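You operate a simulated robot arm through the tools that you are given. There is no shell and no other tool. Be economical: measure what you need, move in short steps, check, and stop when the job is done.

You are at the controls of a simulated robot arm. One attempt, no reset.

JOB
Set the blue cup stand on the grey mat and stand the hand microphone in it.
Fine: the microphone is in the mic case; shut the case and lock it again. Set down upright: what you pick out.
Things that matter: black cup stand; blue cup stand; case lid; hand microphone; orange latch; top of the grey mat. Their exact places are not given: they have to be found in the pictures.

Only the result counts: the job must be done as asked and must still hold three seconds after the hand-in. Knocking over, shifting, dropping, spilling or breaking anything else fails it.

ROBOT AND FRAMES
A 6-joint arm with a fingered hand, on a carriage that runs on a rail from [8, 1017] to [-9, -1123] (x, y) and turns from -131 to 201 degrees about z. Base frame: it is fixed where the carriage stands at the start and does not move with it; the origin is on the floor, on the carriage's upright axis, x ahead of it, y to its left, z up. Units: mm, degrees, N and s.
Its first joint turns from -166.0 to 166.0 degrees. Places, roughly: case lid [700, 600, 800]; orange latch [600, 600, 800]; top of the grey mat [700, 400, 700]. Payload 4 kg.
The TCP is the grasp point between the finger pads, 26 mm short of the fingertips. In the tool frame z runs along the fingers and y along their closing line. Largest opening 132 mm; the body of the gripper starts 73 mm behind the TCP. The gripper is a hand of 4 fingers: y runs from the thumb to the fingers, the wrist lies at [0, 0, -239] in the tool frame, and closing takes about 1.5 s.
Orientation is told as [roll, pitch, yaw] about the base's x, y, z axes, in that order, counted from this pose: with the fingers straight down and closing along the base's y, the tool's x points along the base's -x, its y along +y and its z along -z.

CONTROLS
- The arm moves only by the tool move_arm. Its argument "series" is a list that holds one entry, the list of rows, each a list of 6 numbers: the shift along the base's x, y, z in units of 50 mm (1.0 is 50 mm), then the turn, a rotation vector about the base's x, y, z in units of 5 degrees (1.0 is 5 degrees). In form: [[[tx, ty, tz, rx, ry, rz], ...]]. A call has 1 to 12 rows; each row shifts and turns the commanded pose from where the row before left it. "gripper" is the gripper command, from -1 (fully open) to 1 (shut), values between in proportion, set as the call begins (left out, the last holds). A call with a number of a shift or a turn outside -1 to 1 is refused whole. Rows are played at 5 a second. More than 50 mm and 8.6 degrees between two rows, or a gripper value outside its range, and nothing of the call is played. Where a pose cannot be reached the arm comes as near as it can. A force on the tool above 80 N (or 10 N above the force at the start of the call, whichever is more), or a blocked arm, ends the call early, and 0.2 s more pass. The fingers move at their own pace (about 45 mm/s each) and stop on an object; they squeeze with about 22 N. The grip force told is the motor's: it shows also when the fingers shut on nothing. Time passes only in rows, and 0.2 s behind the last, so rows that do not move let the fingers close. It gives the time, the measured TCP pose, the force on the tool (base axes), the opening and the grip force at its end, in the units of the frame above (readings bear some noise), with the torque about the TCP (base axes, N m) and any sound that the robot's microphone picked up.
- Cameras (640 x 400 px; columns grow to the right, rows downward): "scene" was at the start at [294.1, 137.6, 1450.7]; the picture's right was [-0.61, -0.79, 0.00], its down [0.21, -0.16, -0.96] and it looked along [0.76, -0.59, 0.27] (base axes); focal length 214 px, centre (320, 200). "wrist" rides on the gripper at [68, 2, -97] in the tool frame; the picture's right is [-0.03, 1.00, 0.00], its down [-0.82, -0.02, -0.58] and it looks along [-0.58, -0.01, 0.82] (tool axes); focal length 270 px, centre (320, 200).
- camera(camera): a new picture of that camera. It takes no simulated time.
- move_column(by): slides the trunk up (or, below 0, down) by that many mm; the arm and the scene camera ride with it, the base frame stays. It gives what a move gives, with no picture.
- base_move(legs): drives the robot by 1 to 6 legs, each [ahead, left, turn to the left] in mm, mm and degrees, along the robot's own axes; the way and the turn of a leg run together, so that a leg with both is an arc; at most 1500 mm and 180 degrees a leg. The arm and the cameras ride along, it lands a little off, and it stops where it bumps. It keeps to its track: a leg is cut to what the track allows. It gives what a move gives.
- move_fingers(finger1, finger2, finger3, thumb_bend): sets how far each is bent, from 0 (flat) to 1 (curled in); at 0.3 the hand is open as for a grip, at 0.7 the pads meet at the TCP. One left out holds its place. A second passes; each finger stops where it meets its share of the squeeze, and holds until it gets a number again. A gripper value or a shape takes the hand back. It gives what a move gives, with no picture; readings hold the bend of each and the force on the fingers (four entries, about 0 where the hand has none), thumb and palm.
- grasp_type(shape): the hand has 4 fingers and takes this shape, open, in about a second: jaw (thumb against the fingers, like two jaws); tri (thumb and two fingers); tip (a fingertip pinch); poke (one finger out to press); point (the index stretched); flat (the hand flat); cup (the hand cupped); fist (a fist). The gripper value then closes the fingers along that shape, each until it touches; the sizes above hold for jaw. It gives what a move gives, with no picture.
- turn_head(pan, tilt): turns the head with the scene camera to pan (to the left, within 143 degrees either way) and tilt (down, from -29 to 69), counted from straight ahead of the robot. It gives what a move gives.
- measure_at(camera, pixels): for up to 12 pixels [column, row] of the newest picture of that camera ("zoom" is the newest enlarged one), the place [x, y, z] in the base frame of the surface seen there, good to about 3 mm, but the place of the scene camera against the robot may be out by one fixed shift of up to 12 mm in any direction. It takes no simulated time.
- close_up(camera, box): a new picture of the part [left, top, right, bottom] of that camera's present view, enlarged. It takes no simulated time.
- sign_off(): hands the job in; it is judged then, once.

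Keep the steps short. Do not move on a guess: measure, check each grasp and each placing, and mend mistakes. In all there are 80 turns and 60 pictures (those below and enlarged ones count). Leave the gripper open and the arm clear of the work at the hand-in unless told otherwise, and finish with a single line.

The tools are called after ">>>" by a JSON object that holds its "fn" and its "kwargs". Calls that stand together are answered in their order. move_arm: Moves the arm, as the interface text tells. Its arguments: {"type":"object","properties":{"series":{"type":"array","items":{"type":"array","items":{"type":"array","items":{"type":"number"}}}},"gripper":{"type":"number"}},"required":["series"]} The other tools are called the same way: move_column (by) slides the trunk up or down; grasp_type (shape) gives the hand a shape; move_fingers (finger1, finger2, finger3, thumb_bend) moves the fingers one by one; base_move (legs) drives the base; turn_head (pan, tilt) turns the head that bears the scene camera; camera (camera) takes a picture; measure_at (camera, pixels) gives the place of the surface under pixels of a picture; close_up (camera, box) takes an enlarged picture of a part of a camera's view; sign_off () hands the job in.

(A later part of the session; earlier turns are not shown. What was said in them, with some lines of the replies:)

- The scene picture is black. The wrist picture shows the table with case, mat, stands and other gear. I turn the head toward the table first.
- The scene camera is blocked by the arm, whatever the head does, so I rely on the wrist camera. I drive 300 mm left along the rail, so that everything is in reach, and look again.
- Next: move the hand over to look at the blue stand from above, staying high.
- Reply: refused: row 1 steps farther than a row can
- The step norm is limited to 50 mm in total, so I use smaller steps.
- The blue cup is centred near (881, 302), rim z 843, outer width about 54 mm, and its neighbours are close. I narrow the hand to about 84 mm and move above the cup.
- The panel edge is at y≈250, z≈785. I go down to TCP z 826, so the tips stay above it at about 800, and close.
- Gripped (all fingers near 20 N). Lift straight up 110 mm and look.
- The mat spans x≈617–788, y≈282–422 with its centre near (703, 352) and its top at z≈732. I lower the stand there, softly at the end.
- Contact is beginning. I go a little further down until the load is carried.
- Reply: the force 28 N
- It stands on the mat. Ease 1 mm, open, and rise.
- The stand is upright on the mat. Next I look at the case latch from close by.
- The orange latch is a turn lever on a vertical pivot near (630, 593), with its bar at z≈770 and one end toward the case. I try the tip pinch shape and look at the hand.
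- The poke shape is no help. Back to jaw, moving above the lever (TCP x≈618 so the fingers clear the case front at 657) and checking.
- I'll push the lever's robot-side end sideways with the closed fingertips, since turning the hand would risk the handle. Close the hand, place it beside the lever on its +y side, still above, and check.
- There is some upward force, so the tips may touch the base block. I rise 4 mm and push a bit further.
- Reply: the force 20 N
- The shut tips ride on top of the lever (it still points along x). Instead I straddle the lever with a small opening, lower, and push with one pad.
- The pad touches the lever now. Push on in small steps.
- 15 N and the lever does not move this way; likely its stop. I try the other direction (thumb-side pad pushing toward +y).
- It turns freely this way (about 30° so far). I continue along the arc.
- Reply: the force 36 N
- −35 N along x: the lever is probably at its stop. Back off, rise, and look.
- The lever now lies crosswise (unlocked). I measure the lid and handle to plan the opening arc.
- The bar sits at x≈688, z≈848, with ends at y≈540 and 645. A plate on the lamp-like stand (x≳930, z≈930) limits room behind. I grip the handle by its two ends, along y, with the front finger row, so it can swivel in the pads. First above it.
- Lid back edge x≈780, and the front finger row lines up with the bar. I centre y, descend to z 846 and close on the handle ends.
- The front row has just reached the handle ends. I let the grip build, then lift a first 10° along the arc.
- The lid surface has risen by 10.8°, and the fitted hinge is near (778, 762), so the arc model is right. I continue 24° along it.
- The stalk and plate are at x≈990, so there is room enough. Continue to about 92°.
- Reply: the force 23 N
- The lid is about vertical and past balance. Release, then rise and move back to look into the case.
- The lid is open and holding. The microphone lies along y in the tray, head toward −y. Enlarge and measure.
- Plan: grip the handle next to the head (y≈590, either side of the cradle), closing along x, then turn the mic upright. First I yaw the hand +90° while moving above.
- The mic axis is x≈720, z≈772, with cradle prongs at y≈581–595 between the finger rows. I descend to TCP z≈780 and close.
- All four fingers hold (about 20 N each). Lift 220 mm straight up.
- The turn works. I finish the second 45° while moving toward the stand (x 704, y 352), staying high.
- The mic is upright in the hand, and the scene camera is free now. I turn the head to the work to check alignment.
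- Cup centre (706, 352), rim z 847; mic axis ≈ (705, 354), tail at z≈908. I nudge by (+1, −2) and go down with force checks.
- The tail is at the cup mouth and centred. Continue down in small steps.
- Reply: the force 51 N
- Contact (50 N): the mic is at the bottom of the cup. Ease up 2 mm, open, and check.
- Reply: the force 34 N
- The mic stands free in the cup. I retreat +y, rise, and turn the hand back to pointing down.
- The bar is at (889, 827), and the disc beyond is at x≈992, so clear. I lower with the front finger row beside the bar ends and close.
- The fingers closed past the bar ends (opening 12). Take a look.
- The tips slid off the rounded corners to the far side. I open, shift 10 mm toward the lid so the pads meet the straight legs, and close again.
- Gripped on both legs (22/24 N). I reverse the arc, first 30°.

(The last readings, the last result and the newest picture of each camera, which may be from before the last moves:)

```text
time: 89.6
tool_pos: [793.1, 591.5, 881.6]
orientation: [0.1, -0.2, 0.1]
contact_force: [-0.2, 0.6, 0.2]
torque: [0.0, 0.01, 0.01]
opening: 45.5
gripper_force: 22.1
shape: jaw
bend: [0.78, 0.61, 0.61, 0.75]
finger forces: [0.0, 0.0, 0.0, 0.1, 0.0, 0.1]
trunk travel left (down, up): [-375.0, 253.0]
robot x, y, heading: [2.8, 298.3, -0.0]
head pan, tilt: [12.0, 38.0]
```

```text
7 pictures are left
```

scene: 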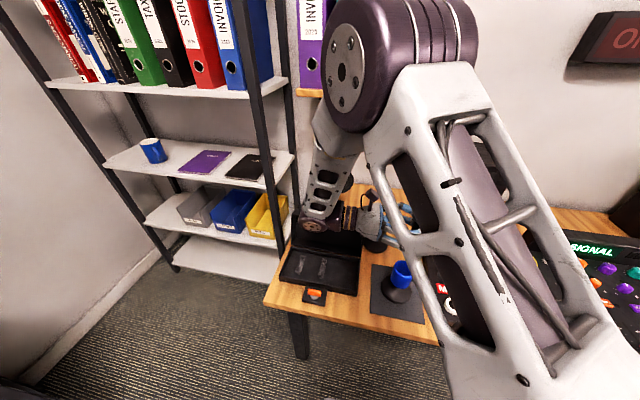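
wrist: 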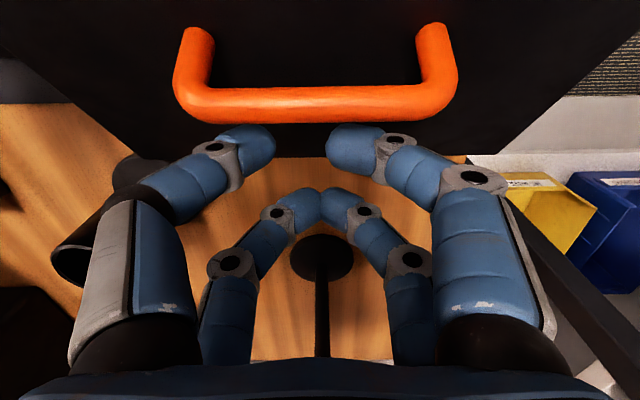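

The pads slipped off near the top and the lid is swinging shut by itself. I rise clear and go to the robot side of the case to check.

>>> {"fn": "move_arm", "kwargs": {"series": [[[0, 0, 0.8, 0, 0, 0], [0, 0, 0.7, 0, 0, 0], [-0.8, 0.05, 0, 0, 0, 0], [-0.9, 0.05, 0, 0, 0, 0], [-0.9, 0.1, 0, 0, 0, 0], [-0.9, 0.1, 0, 0, 0, 0], [-0.85, 0.05, 0, 0, 0, 0], [0, 0, -0.6, 0, 0, 0]]], "gripper": 0.4}}

>>> {"fn": "camera", "kwargs": {"camera": "wrist"}}

```text
time: 91.4
tool_pos: [575.1, 608.1, 925.6]
orientation: [0.0, 0.1, 0.0]
contact_force: [-0.2, 0.5, 0.6]
torque: [-0.01, 0.01, 0.02]
opening: 39.6
gripper_force: 0.1
shape: jaw
bend: [0.74, 0.74, 0.74, 0.7]
finger forces: [0.0, 0.0, 0.1, 0.1, 0.1, 0.0]
trunk travel left (down, up): [-375.0, 253.0]
robot x, y, heading: [0.9, 300.7, 0.2]
head pan, tilt: [12.0, 38.0]
```

```text
6 pictures are left
```

wrist: 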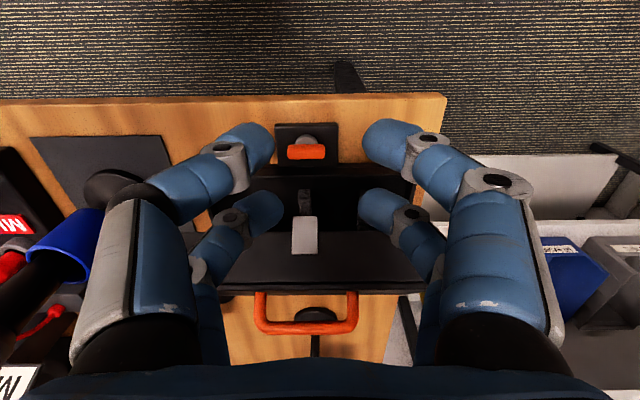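

The lid is resting part open. Measure its angle.

>>> {"fn": "measure_at", "kwargs": {"camera": "wrist", "pixels": [[305, 250], [305, 222], [270, 235], [270, 285], [305, 328], [305, 285], [305, 195], [305, 153]]}}

```text
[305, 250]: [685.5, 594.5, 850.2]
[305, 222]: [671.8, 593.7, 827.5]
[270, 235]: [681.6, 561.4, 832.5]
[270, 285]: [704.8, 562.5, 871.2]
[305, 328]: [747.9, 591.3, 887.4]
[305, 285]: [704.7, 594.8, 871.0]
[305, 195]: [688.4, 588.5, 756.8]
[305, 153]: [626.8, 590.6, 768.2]
```

The lid rests at ~32°, held by hinge friction. I'll press it down with closed fingertips at y≈678, beside the handle.

>>> {"fn": "move_arm", "kwargs": {"series": [[[0.3, 0.7, 0.3, 0, 0, 0], [0.8, 0.5, 0, 0, 0, 0], [0.8, 0.2, 0, 0, 0, 0], [0.4, 0, 0, 0, 0, 0], [0, 0, -0.5, 0, 0, 0], [0, 0, -0.4, 0, 0, 0], [0, 0, -0.3, 0, 0, 0]]], "gripper": 1}}

>>> {"fn": "move_arm", "kwargs": {"series": [[[0, 0, -0.2, 0, 0, 0], [0, 0, -0.2, 0, 0, 0], [0, 0, -0.2, 0, 0, 0], [0, 0, -0.2, 0, 0, 0]]]}}

```text
time: 93.0
tool_pos: [690.4, 678.5, 881.0]
orientation: [0.0, 0.1, 0.0]
contact_force: [0.6, 0.0, 0.2]
torque: [0.01, 0.0, 0.02]
opening: 0.0
gripper_force: 22.3
shape: jaw
bend: [0.61, 0.62, 0.62, 0.7]
finger forces: [0.1, 0.0, 0.1, 0.1, 0.0, 0.0]
trunk travel left (down, up): [-375.0, 253.0]
robot x, y, heading: [4.0, 300.6, 0.0]
head pan, tilt: [12.0, 38.0]
```

```text
time: 93.9
tool_pos: [680.0, 678.7, 850.8]
orientation: [-0.8, 1.0, 0.4]
contact_force: [-35.5, -2.5, 20.6]
torque: [-0.06, 0.91, 0.11]
opening: 0.0
gripper_force: 21.4
shape: jaw
bend: [0.62, 0.68, 0.68, 0.7]
finger forces: [58.2, 0.2, 0.0, 0.0, 0.1, 0.0]
trunk travel left (down, up): [-375.0, 253.0]
robot x, y, heading: [2.1, 300.3, -0.2]
head pan, tilt: [12.0, 38.0]
stopped in row 4: the force on the tool passed its limit at 88 N (the readings are from after the stop); the commanded pose is now the measured one
```

It stopped at 88 N with a push toward −x. Back up and look.

>>> {"fn": "move_arm", "kwargs": {"series": [[[-0.2, 0, 0.4, 0, 0, 0], [0, 0, 0.6, 0, 0, 0], [-0.8, -0.6, 0.3, 0, 0, 0], [-0.7, -0.6, 0, 0, 0, 0]]]}}

>>> {"fn": "camera", "kwargs": {"camera": "wrist"}}

```text
refused: row 3 steps farther than a row can; nothing moved
```

```text
5 pictures are left
```

wrist: 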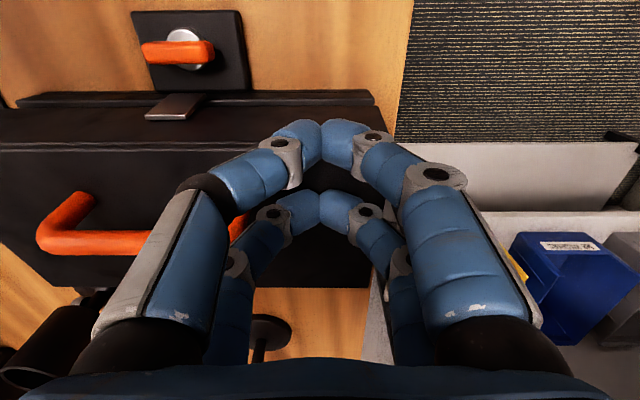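

>>> {"fn": "measure_at", "kwargs": {"camera": "wrist", "pixels": [[175, 110], [180, 100], [100, 125], [100, 135], [100, 150], [60, 180], [100, 275], [100, 98], [110, 240], [340, 280], [180, 50]]}}

```text
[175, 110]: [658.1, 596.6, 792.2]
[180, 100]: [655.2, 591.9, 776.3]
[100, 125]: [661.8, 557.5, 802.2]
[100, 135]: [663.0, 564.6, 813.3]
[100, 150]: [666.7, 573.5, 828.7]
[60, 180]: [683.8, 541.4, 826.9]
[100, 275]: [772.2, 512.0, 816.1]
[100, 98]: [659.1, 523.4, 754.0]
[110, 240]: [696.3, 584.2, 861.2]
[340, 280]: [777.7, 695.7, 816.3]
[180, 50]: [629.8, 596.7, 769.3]
```

The lid is down to ~7°. I ease up a little and press gently straight down.

>>> {"fn": "move_arm", "kwargs": {"series": [[[0, 0, 0.3, 0, 0, 0], [0.1, 0, 0, 0, 0, 0], [0, 0, -0.2, 0, 0, 0], [0, 0, -0.12, 0, 0, 0], [0, 0, -0.1, 0, 0, 0], [0, 0, -0.1, 0, 0, 0]]]}}

>>> {"fn": "move_arm", "kwargs": {"series": [[[0, 0, -0.08, 0, 0, 0], [0, 0, -0.06, 0, 0, 0], [0, 0, -0.06, 0, 0, 0]]]}}

```text
time: 94.9
tool_pos: [679.7, 681.6, 851.2]
orientation: [-1.0, 1.6, 0.5]
contact_force: [-29.9, -2.2, 17.8]
torque: [-0.04, 0.8, 0.11]
opening: 0.0
gripper_force: 22.2
shape: jaw
bend: [0.64, 0.66, 0.66, 0.7]
finger forces: [0.0, 0.0, 0.0, 0.0, 0.0, 0.1]
trunk travel left (down, up): [-375.0, 253.0]
robot x, y, heading: [4.6, 299.6, 0.5]
head pan, tilt: [12.0, 38.0]
stopped in row 5: the force on the tool passed its limit at 88 N (the readings are from after the stop); the commanded pose is now the measured one
```

```text
time: 95.6
tool_pos: [674.6, 681.8, 843.7]
orientation: [-1.4, 2.1, 0.5]
contact_force: [-28.5, -2.7, 14.9]
torque: [-0.1, 0.44, 0.08]
opening: 0.0
gripper_force: 21.4
shape: jaw
bend: [0.63, 0.67, 0.67, 0.7]
finger forces: [0.0, 0.0, 0.0, 0.0, 0.0, 0.0]
trunk travel left (down, up): [-375.0, 253.0]
robot x, y, heading: [2.2, 300.7, 0.6]
head pan, tilt: [12.0, 38.0]
stopped in row 3: the force on the tool passed its limit at 83 N (the readings are from after the stop); the commanded pose is now the measured one
```

The front finger row is catching the lid's front edge. I rise, move 32 mm further back so both rows sit on the lid, and press.

>>> {"fn": "move_arm", "kwargs": {"series": [[[-0.1, 0, 0.5, 0, 0, 0], [0, 0, 0.4, 0, 0, 0], [0.45, 0, 0, 0.2, -0.4, 0], [0.4, 0, 0, 0, 0, 0], [0, 0, -0.4, 0, 0, 0], [0, 0, -0.2, 0, 0, 0]]]}}

>>> {"fn": "move_arm", "kwargs": {"series": [[[0, 0, -0.1, 0, 0, 0], [0, 0, -0.1, 0, 0, 0], [0, 0, -0.1, 0, 0, 0], [0, 0, -0.1, 0, 0, 0], [0, 0, -0.1, 0, 0, 0]]]}}

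```text
time: 97.0
tool_pos: [715.2, 680.6, 858.1]
orientation: [-0.2, -0.2, 0.6]
contact_force: [-0.3, -0.3, 0.2]
torque: [-0.01, -0.02, -0.02]
opening: 0.1
gripper_force: 22.2
shape: jaw
bend: [0.63, 0.65, 0.65, 0.7]
finger forces: [0.0, 0.0, 0.1, 0.0, 0.0, 0.0]
trunk travel left (down, up): [-375.0, 253.0]
robot x, y, heading: [6.3, 299.2, 0.2]
head pan, tilt: [12.0, 38.0]
```

```text
time: 98.3
tool_pos: [718.4, 683.0, 843.4]
orientation: [0.2, -0.7, 0.6]
contact_force: [-6.9, -4.2, 39.6]
torque: [-0.24, 0.75, 0.08]
opening: 0.0
gripper_force: 22.0
shape: jaw
bend: [0.66, 0.65, 0.65, 0.7]
finger forces: [0.0, 0.0, 0.0, 0.0, 0.1, 0.0]
trunk travel left (down, up): [-375.0, 253.0]
robot x, y, heading: [3.4, 301.7, 0.4]
head pan, tilt: [12.0, 38.0]
stopped in row 5: the force on the tool passed its limit at 84 N (the readings are from after the stop); the commanded pose is now the measured one
```

84 N with tips at z≈817: the lid seems to be down. I rise and go to the latch side to verify.

>>> {"fn": "move_arm", "kwargs": {"series": [[[0, 0, 0.8, 0, 0, 0], [0, 0, 0.8, 0, 0, 0], [-0.7, -0.5, 0, 0, 0, -0.1], [-0.7, -0.5, 0, 0, 0, 0], [-0.7, -0.4, 0, 0, 0, 0], [-0.7, -0.1, 0, 0, 0, 0], [-0.15, 0, -0.4, 0, 0, 0], [0, 0, -0.4, 0, 0, 0]]], "gripper": 0.4}}

>>> {"fn": "camera", "kwargs": {"camera": "wrist"}}

```text
time: 100.1
tool_pos: [568.2, 608.9, 879.1]
orientation: [0.1, -0.5, 0.2]
contact_force: [-0.9, -0.1, 0.4]
torque: [-0.01, 0.01, 0.0]
opening: 39.1
gripper_force: 0.1
shape: jaw
bend: [0.74, 0.74, 0.74, 0.7]
finger forces: [0.2, 0.1, 0.1, 0.1, 0.1, 0.0]
trunk travel left (down, up): [-375.0, 253.0]
robot x, y, heading: [2.1, 301.1, 0.0]
head pan, tilt: [12.0, 38.0]
```

```text
4 pictures are left
```

wrist: 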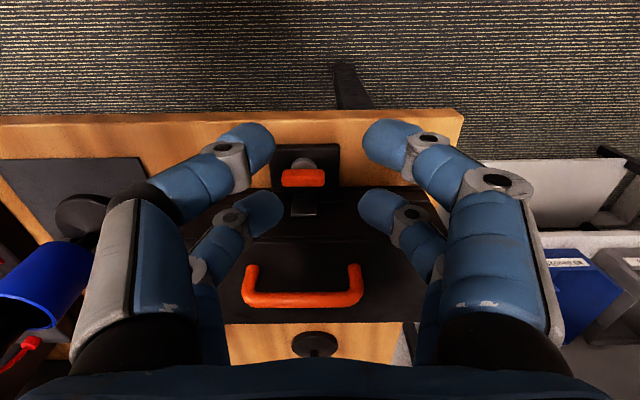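

>>> {"fn": "measure_at", "kwargs": {"camera": "wrist", "pixels": [[300, 265], [300, 285], [300, 248], [300, 316], [303, 208], [305, 296], [284, 177], [303, 177], [321, 177], [303, 160]]}}

```text
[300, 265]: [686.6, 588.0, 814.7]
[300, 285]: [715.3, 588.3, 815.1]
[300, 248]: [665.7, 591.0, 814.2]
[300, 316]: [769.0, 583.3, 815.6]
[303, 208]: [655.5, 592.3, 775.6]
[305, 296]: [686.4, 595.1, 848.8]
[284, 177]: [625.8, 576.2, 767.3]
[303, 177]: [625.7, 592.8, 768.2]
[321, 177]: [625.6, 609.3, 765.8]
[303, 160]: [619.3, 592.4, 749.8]
```

The lid is flat and closed (z 815 throughout). Next I lock: the left finger goes in front of the lever's −y end and pushes it toward the case.

>>> {"fn": "move_arm", "kwargs": {"series": [[[0.2, 0, -0.5, 0, 0, 0], [0, 0, -0.7, 0, 0, 0], [0, 0, -0.6, 0, 0, 0], [0, 0, -0.38, 0, 0, 0]]]}}

>>> {"fn": "move_arm", "kwargs": {"series": [[[0.15, 0, 0, 0, 0, 0], [0.15, 0, 0, 0, 0, 0], [0.1, 0, 0, 0, 0, 0], [0.1, 0, 0, 0, 0, 0]]]}}

```text
time: 101.1
tool_pos: [579.8, 608.4, 768.5]
orientation: [0.0, -0.5, 0.1]
contact_force: [-0.6, 0.3, -0.1]
torque: [0.0, -0.01, 0.0]
opening: 39.4
gripper_force: 0.0
shape: jaw
bend: [0.74, 0.74, 0.74, 0.7]
finger forces: [0.0, 0.1, 0.1, 0.1, 0.1, 0.0]
trunk travel left (down, up): [-375.0, 253.0]
robot x, y, heading: [3.4, 298.7, 0.5]
head pan, tilt: [12.0, 38.0]
```

```text
time: 102.1
tool_pos: [605.8, 608.0, 769.7]
orientation: [0.1, -0.6, 0.0]
contact_force: [-2.6, -2.7, 3.0]
torque: [-0.11, -0.01, -0.12]
opening: 40.9
gripper_force: 0.1
shape: jaw
bend: [0.74, 0.74, 0.73, 0.7]
finger forces: [0.0, 0.1, 4.2, 0.0, 0.0, 0.0]
trunk travel left (down, up): [-375.0, 253.0]
robot x, y, heading: [1.0, 297.9, 0.1]
head pan, tilt: [12.0, 38.0]
```

The lever turned with light force. I back off and push the robot-side end toward −y with the other pad, up to its stop.

>>> {"fn": "move_arm", "kwargs": {"series": [[[-0.28, 0, 0, 0, 0, 0], [0, -0.2, 0, 0, 0, 0], [0, -0.2, 0, 0, 0, 0], [0, -0.12, 0, 0, 0, 0], [0, -0.1, 0, 0, 0, 0]]]}}

>>> {"fn": "move_arm", "kwargs": {"series": [[[0, -0.06, 0, 0, 0, 0], [0, -0.06, 0, 0, 0, 0]]]}}

>>> {"fn": "close_up", "kwargs": {"camera": "wrist", "box": [220, 100, 420, 260]}}

```text
time: 103.3
tool_pos: [591.3, 577.3, 769.3]
orientation: [0.2, -0.4, 0.1]
contact_force: [-2.3, 2.5, 1.9]
torque: [0.08, -0.01, 0.13]
opening: 40.4
gripper_force: 0.0
shape: jaw
bend: [0.74, 0.73, 0.73, 0.7]
finger forces: [0.0, 3.4, 0.0, 0.1, 0.0, 0.0]
trunk travel left (down, up): [-375.0, 253.0]
robot x, y, heading: [2.0, 298.2, 0.5]
head pan, tilt: [12.0, 38.0]
```

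```text
time: 103.9
tool_pos: [591.0, 571.6, 770.1]
orientation: [0.0, -0.5, 0.0]
contact_force: [-6.1, 4.6, 3.7]
torque: [0.21, 0.01, 0.3]
opening: 42.3
gripper_force: 0.0
shape: jaw
bend: [0.74, 0.72, 0.73, 0.7]
finger forces: [0.0, 8.8, 0.0, 0.1, 0.1, 0.0]
trunk travel left (down, up): [-375.0, 253.0]
robot x, y, heading: [-0.4, 298.3, 0.0]
head pan, tilt: [12.0, 38.0]
```

```text
2.50 times, centred on (320, 180) of wrist
```

zoom: 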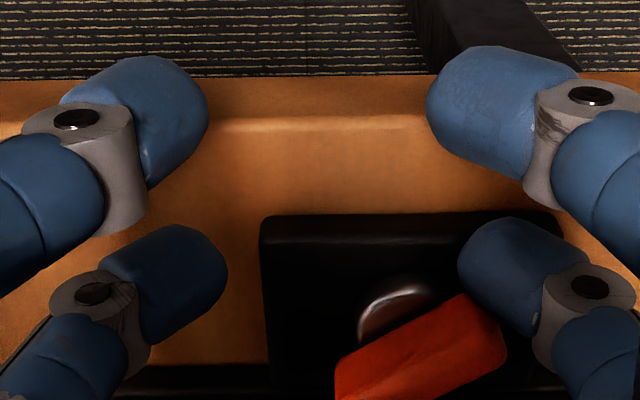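

The lever has turned only ~30°: its −y end is already toward the case. I repeat the push deeper, to TCP x≈618, letting the finger's inner face carry the end round.

>>> {"fn": "move_arm", "kwargs": {"series": [[[0, 0.2, 0, 0, 0, 0], [-0.24, 0.1, 0, 0, 0, 0], [0, 0.4, 0, 0, 0, 0], [0.3, 0.0, 0, 0, 0, 0], [0.2, 0, 0, 0, 0, 0], [0.12, 0, 0, 0, 0, 0], [0.08, 0.02, 0, 0, 0, 0]]]}}

>>> {"fn": "move_arm", "kwargs": {"series": [[[0.08, 0.02, 0, 0, 0, 0], [0.06, 0.02, 0, 0, 0, 0]]]}}

```text
time: 105.5
tool_pos: [614.2, 607.3, 769.5]
orientation: [0.0, -0.5, 0.0]
contact_force: [-1.6, -2.4, 3.0]
torque: [-0.13, -0.01, -0.12]
opening: 41.2
gripper_force: 0.1
shape: jaw
bend: [0.74, 0.74, 0.73, 0.7]
finger forces: [0.1, 0.1, 5.0, 0.0, 0.0, 0.0]
trunk travel left (down, up): [-375.0, 253.0]
robot x, y, heading: [3.2, 300.5, 0.4]
head pan, tilt: [12.0, 38.0]
```

```text
time: 106.1
tool_pos: [620.8, 608.7, 769.3]
orientation: [0.0, -0.5, 0.1]
contact_force: [-1.3, -3.5, 4.9]
torque: [-0.22, -0.01, -0.09]
opening: 40.8
gripper_force: 0.0
shape: jaw
bend: [0.74, 0.74, 0.73, 0.7]
finger forces: [0.0, 0.0, 6.5, 0.0, 0.1, 0.0]
trunk travel left (down, up): [-375.0, 253.0]
robot x, y, heading: [4.0, 299.7, 0.3]
head pan, tilt: [12.0, 38.0]
```

The inner face is on the case-side end now. I centre the hand on y≈593 and pinch the bar, which lines it up along x.

>>> {"fn": "move_arm", "kwargs": {"series": [[[-0.04, -0.1, 0, 0, 0, 0], [0, -0.1, 0, 0, 0, 0], [0, -0.1, 0, 0, 0, 0]]]}}

>>> {"fn": "move_arm", "kwargs": {"series": [[[0, 0, 0, 0, 0, 0], [0, 0, 0, 0, 0, 0], [0, 0, 0, 0, 0, 0], [0, 0, 0, 0, 0, 0], [0, 0, 0, 0, 0, 0], [0, 0, 0, 0, 0, 0]]], "gripper": 1}}

```text
time: 106.9
tool_pos: [619.9, 594.8, 770.4]
orientation: [0.1, -0.5, 0.1]
contact_force: [-0.4, 1.9, 1.1]
torque: [0.1, 0.01, 0.09]
opening: 40.4
gripper_force: 0.1
shape: jaw
bend: [0.74, 0.73, 0.74, 0.7]
finger forces: [0.1, 2.8, 0.0, 0.0, 0.0, 0.0]
trunk travel left (down, up): [-375.0, 253.0]
robot x, y, heading: [2.4, 301.4, 0.3]
head pan, tilt: [12.0, 38.0]
```

```text
time: 108.3
tool_pos: [618.0, 592.8, 769.7]
orientation: [0.2, -0.5, 0.0]
contact_force: [5.3, -13.2, 4.1]
torque: [-0.38, -0.21, -0.15]
opening: 0.0
gripper_force: 21.7
shape: jaw
bend: [0.6, 0.77, 0.73, 0.7]
finger forces: [0.0, 9.8, 23.0, 0.1, 0.0, 0.1]
trunk travel left (down, up): [-375.0, 253.0]
robot x, y, heading: [-0.3, 299.3, 0.2]
head pan, tilt: [12.0, 38.0]
```

I need to see the lever: open, back up, rise and look.

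>>> {"fn": "move_arm", "kwargs": {"series": [[[0, 0, 0, 0, 0, 0], [0, 0, 0, 0, 0, 0], [0, 0, 0, 0, 0, 0], [0, 0, 0.6, 0, 0, 0], [-0.4, 0, 0.7, 0, 0, 0], [-0.4, 0, 0.7, 0, 0, 0]]], "gripper": 0.2}}

>>> {"fn": "close_up", "kwargs": {"camera": "wrist", "box": [220, 100, 420, 260]}}

```text
time: 109.7
tool_pos: [578.7, 594.4, 869.0]
orientation: [0.1, -0.5, 0.1]
contact_force: [-0.3, 0.2, 0.5]
torque: [-0.03, 0.0, -0.01]
opening: 52.3
gripper_force: 0.1
shape: jaw
bend: [0.73, 0.73, 0.73, 0.7]
finger forces: [0.1, 0.0, 0.0, 0.0, 0.1, 0.1]
trunk travel left (down, up): [-375.0, 253.0]
robot x, y, heading: [3.1, 296.6, 0.4]
head pan, tilt: [12.0, 38.0]
```

```text
2.50 times, centred on (320, 180) of wrist
5 turns are left
```

zoom: 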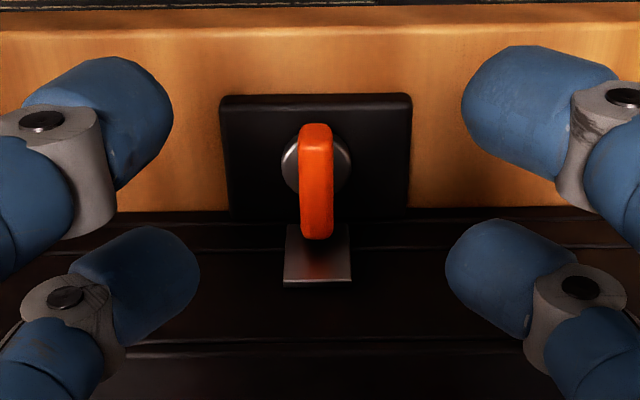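

The lever is back in line over the hasp, as at the start: locked. I open, move the arm up and clear, and check the whole scene.

>>> {"fn": "move_arm", "kwargs": {"series": [[[0, 0, 0.9, 0, 0, 0], [0, 0, 0.9, 0, 0, 0], [0, 0, 0.9, 0, 0, 0], [-0.3, 0.6, 0.6, 0, 0, 0], [-0.3, 0.8, 0.3, 0, 0, 0], [-0.3, 0.8, 0.3, 0, 0, 0]]], "gripper": -1}}

>>> {"fn": "camera", "kwargs": {"camera": "wrist"}}

>>> {"fn": "camera", "kwargs": {"camera": "scene"}}

```text
time: 111.1
tool_pos: [534.1, 702.9, 1065.7]
orientation: [0.1, -0.5, 0.1]
contact_force: [0.3, -0.8, 0.2]
torque: [0.05, -0.01, -0.02]
opening: 132.0
gripper_force: 0.1
shape: jaw
bend: [0.3, 0.3, 0.3, 0.3]
finger forces: [0.1, 0.0, 0.0, 0.0, 0.1, 0.0]
trunk travel left (down, up): [-375.0, 253.0]
robot x, y, heading: [3.0, 301.3, 0.4]
head pan, tilt: [12.0, 38.0]
```

```text
1 pictures are left
```

wrist: 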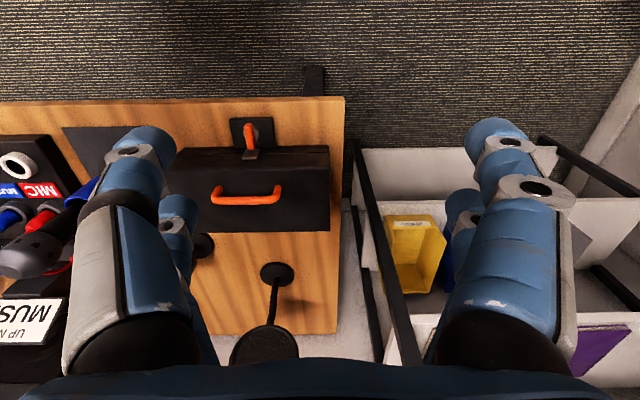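

```text
0 pictures are left
4 turns are left
```

scene: 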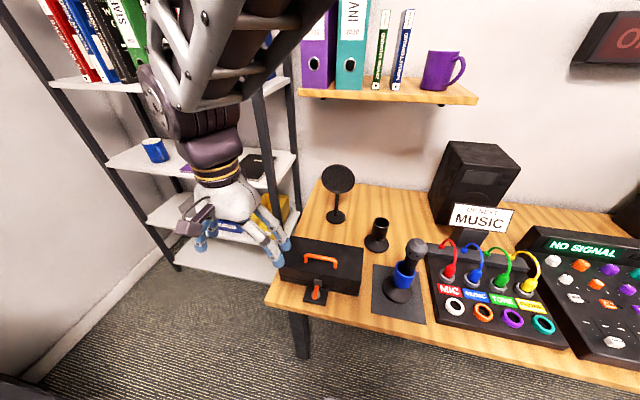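

The mic stands upright in the blue stand on the mat, the case is shut with its lever in line, and nothing else has moved. Handing in.

>>> {"fn": "sign_off", "kwargs": {}}

```text
The job is handed in.
```

The blue cup stand is on the grey mat with the hand microphone upright in it, and the mic case is shut and locked again; the job is handed in.
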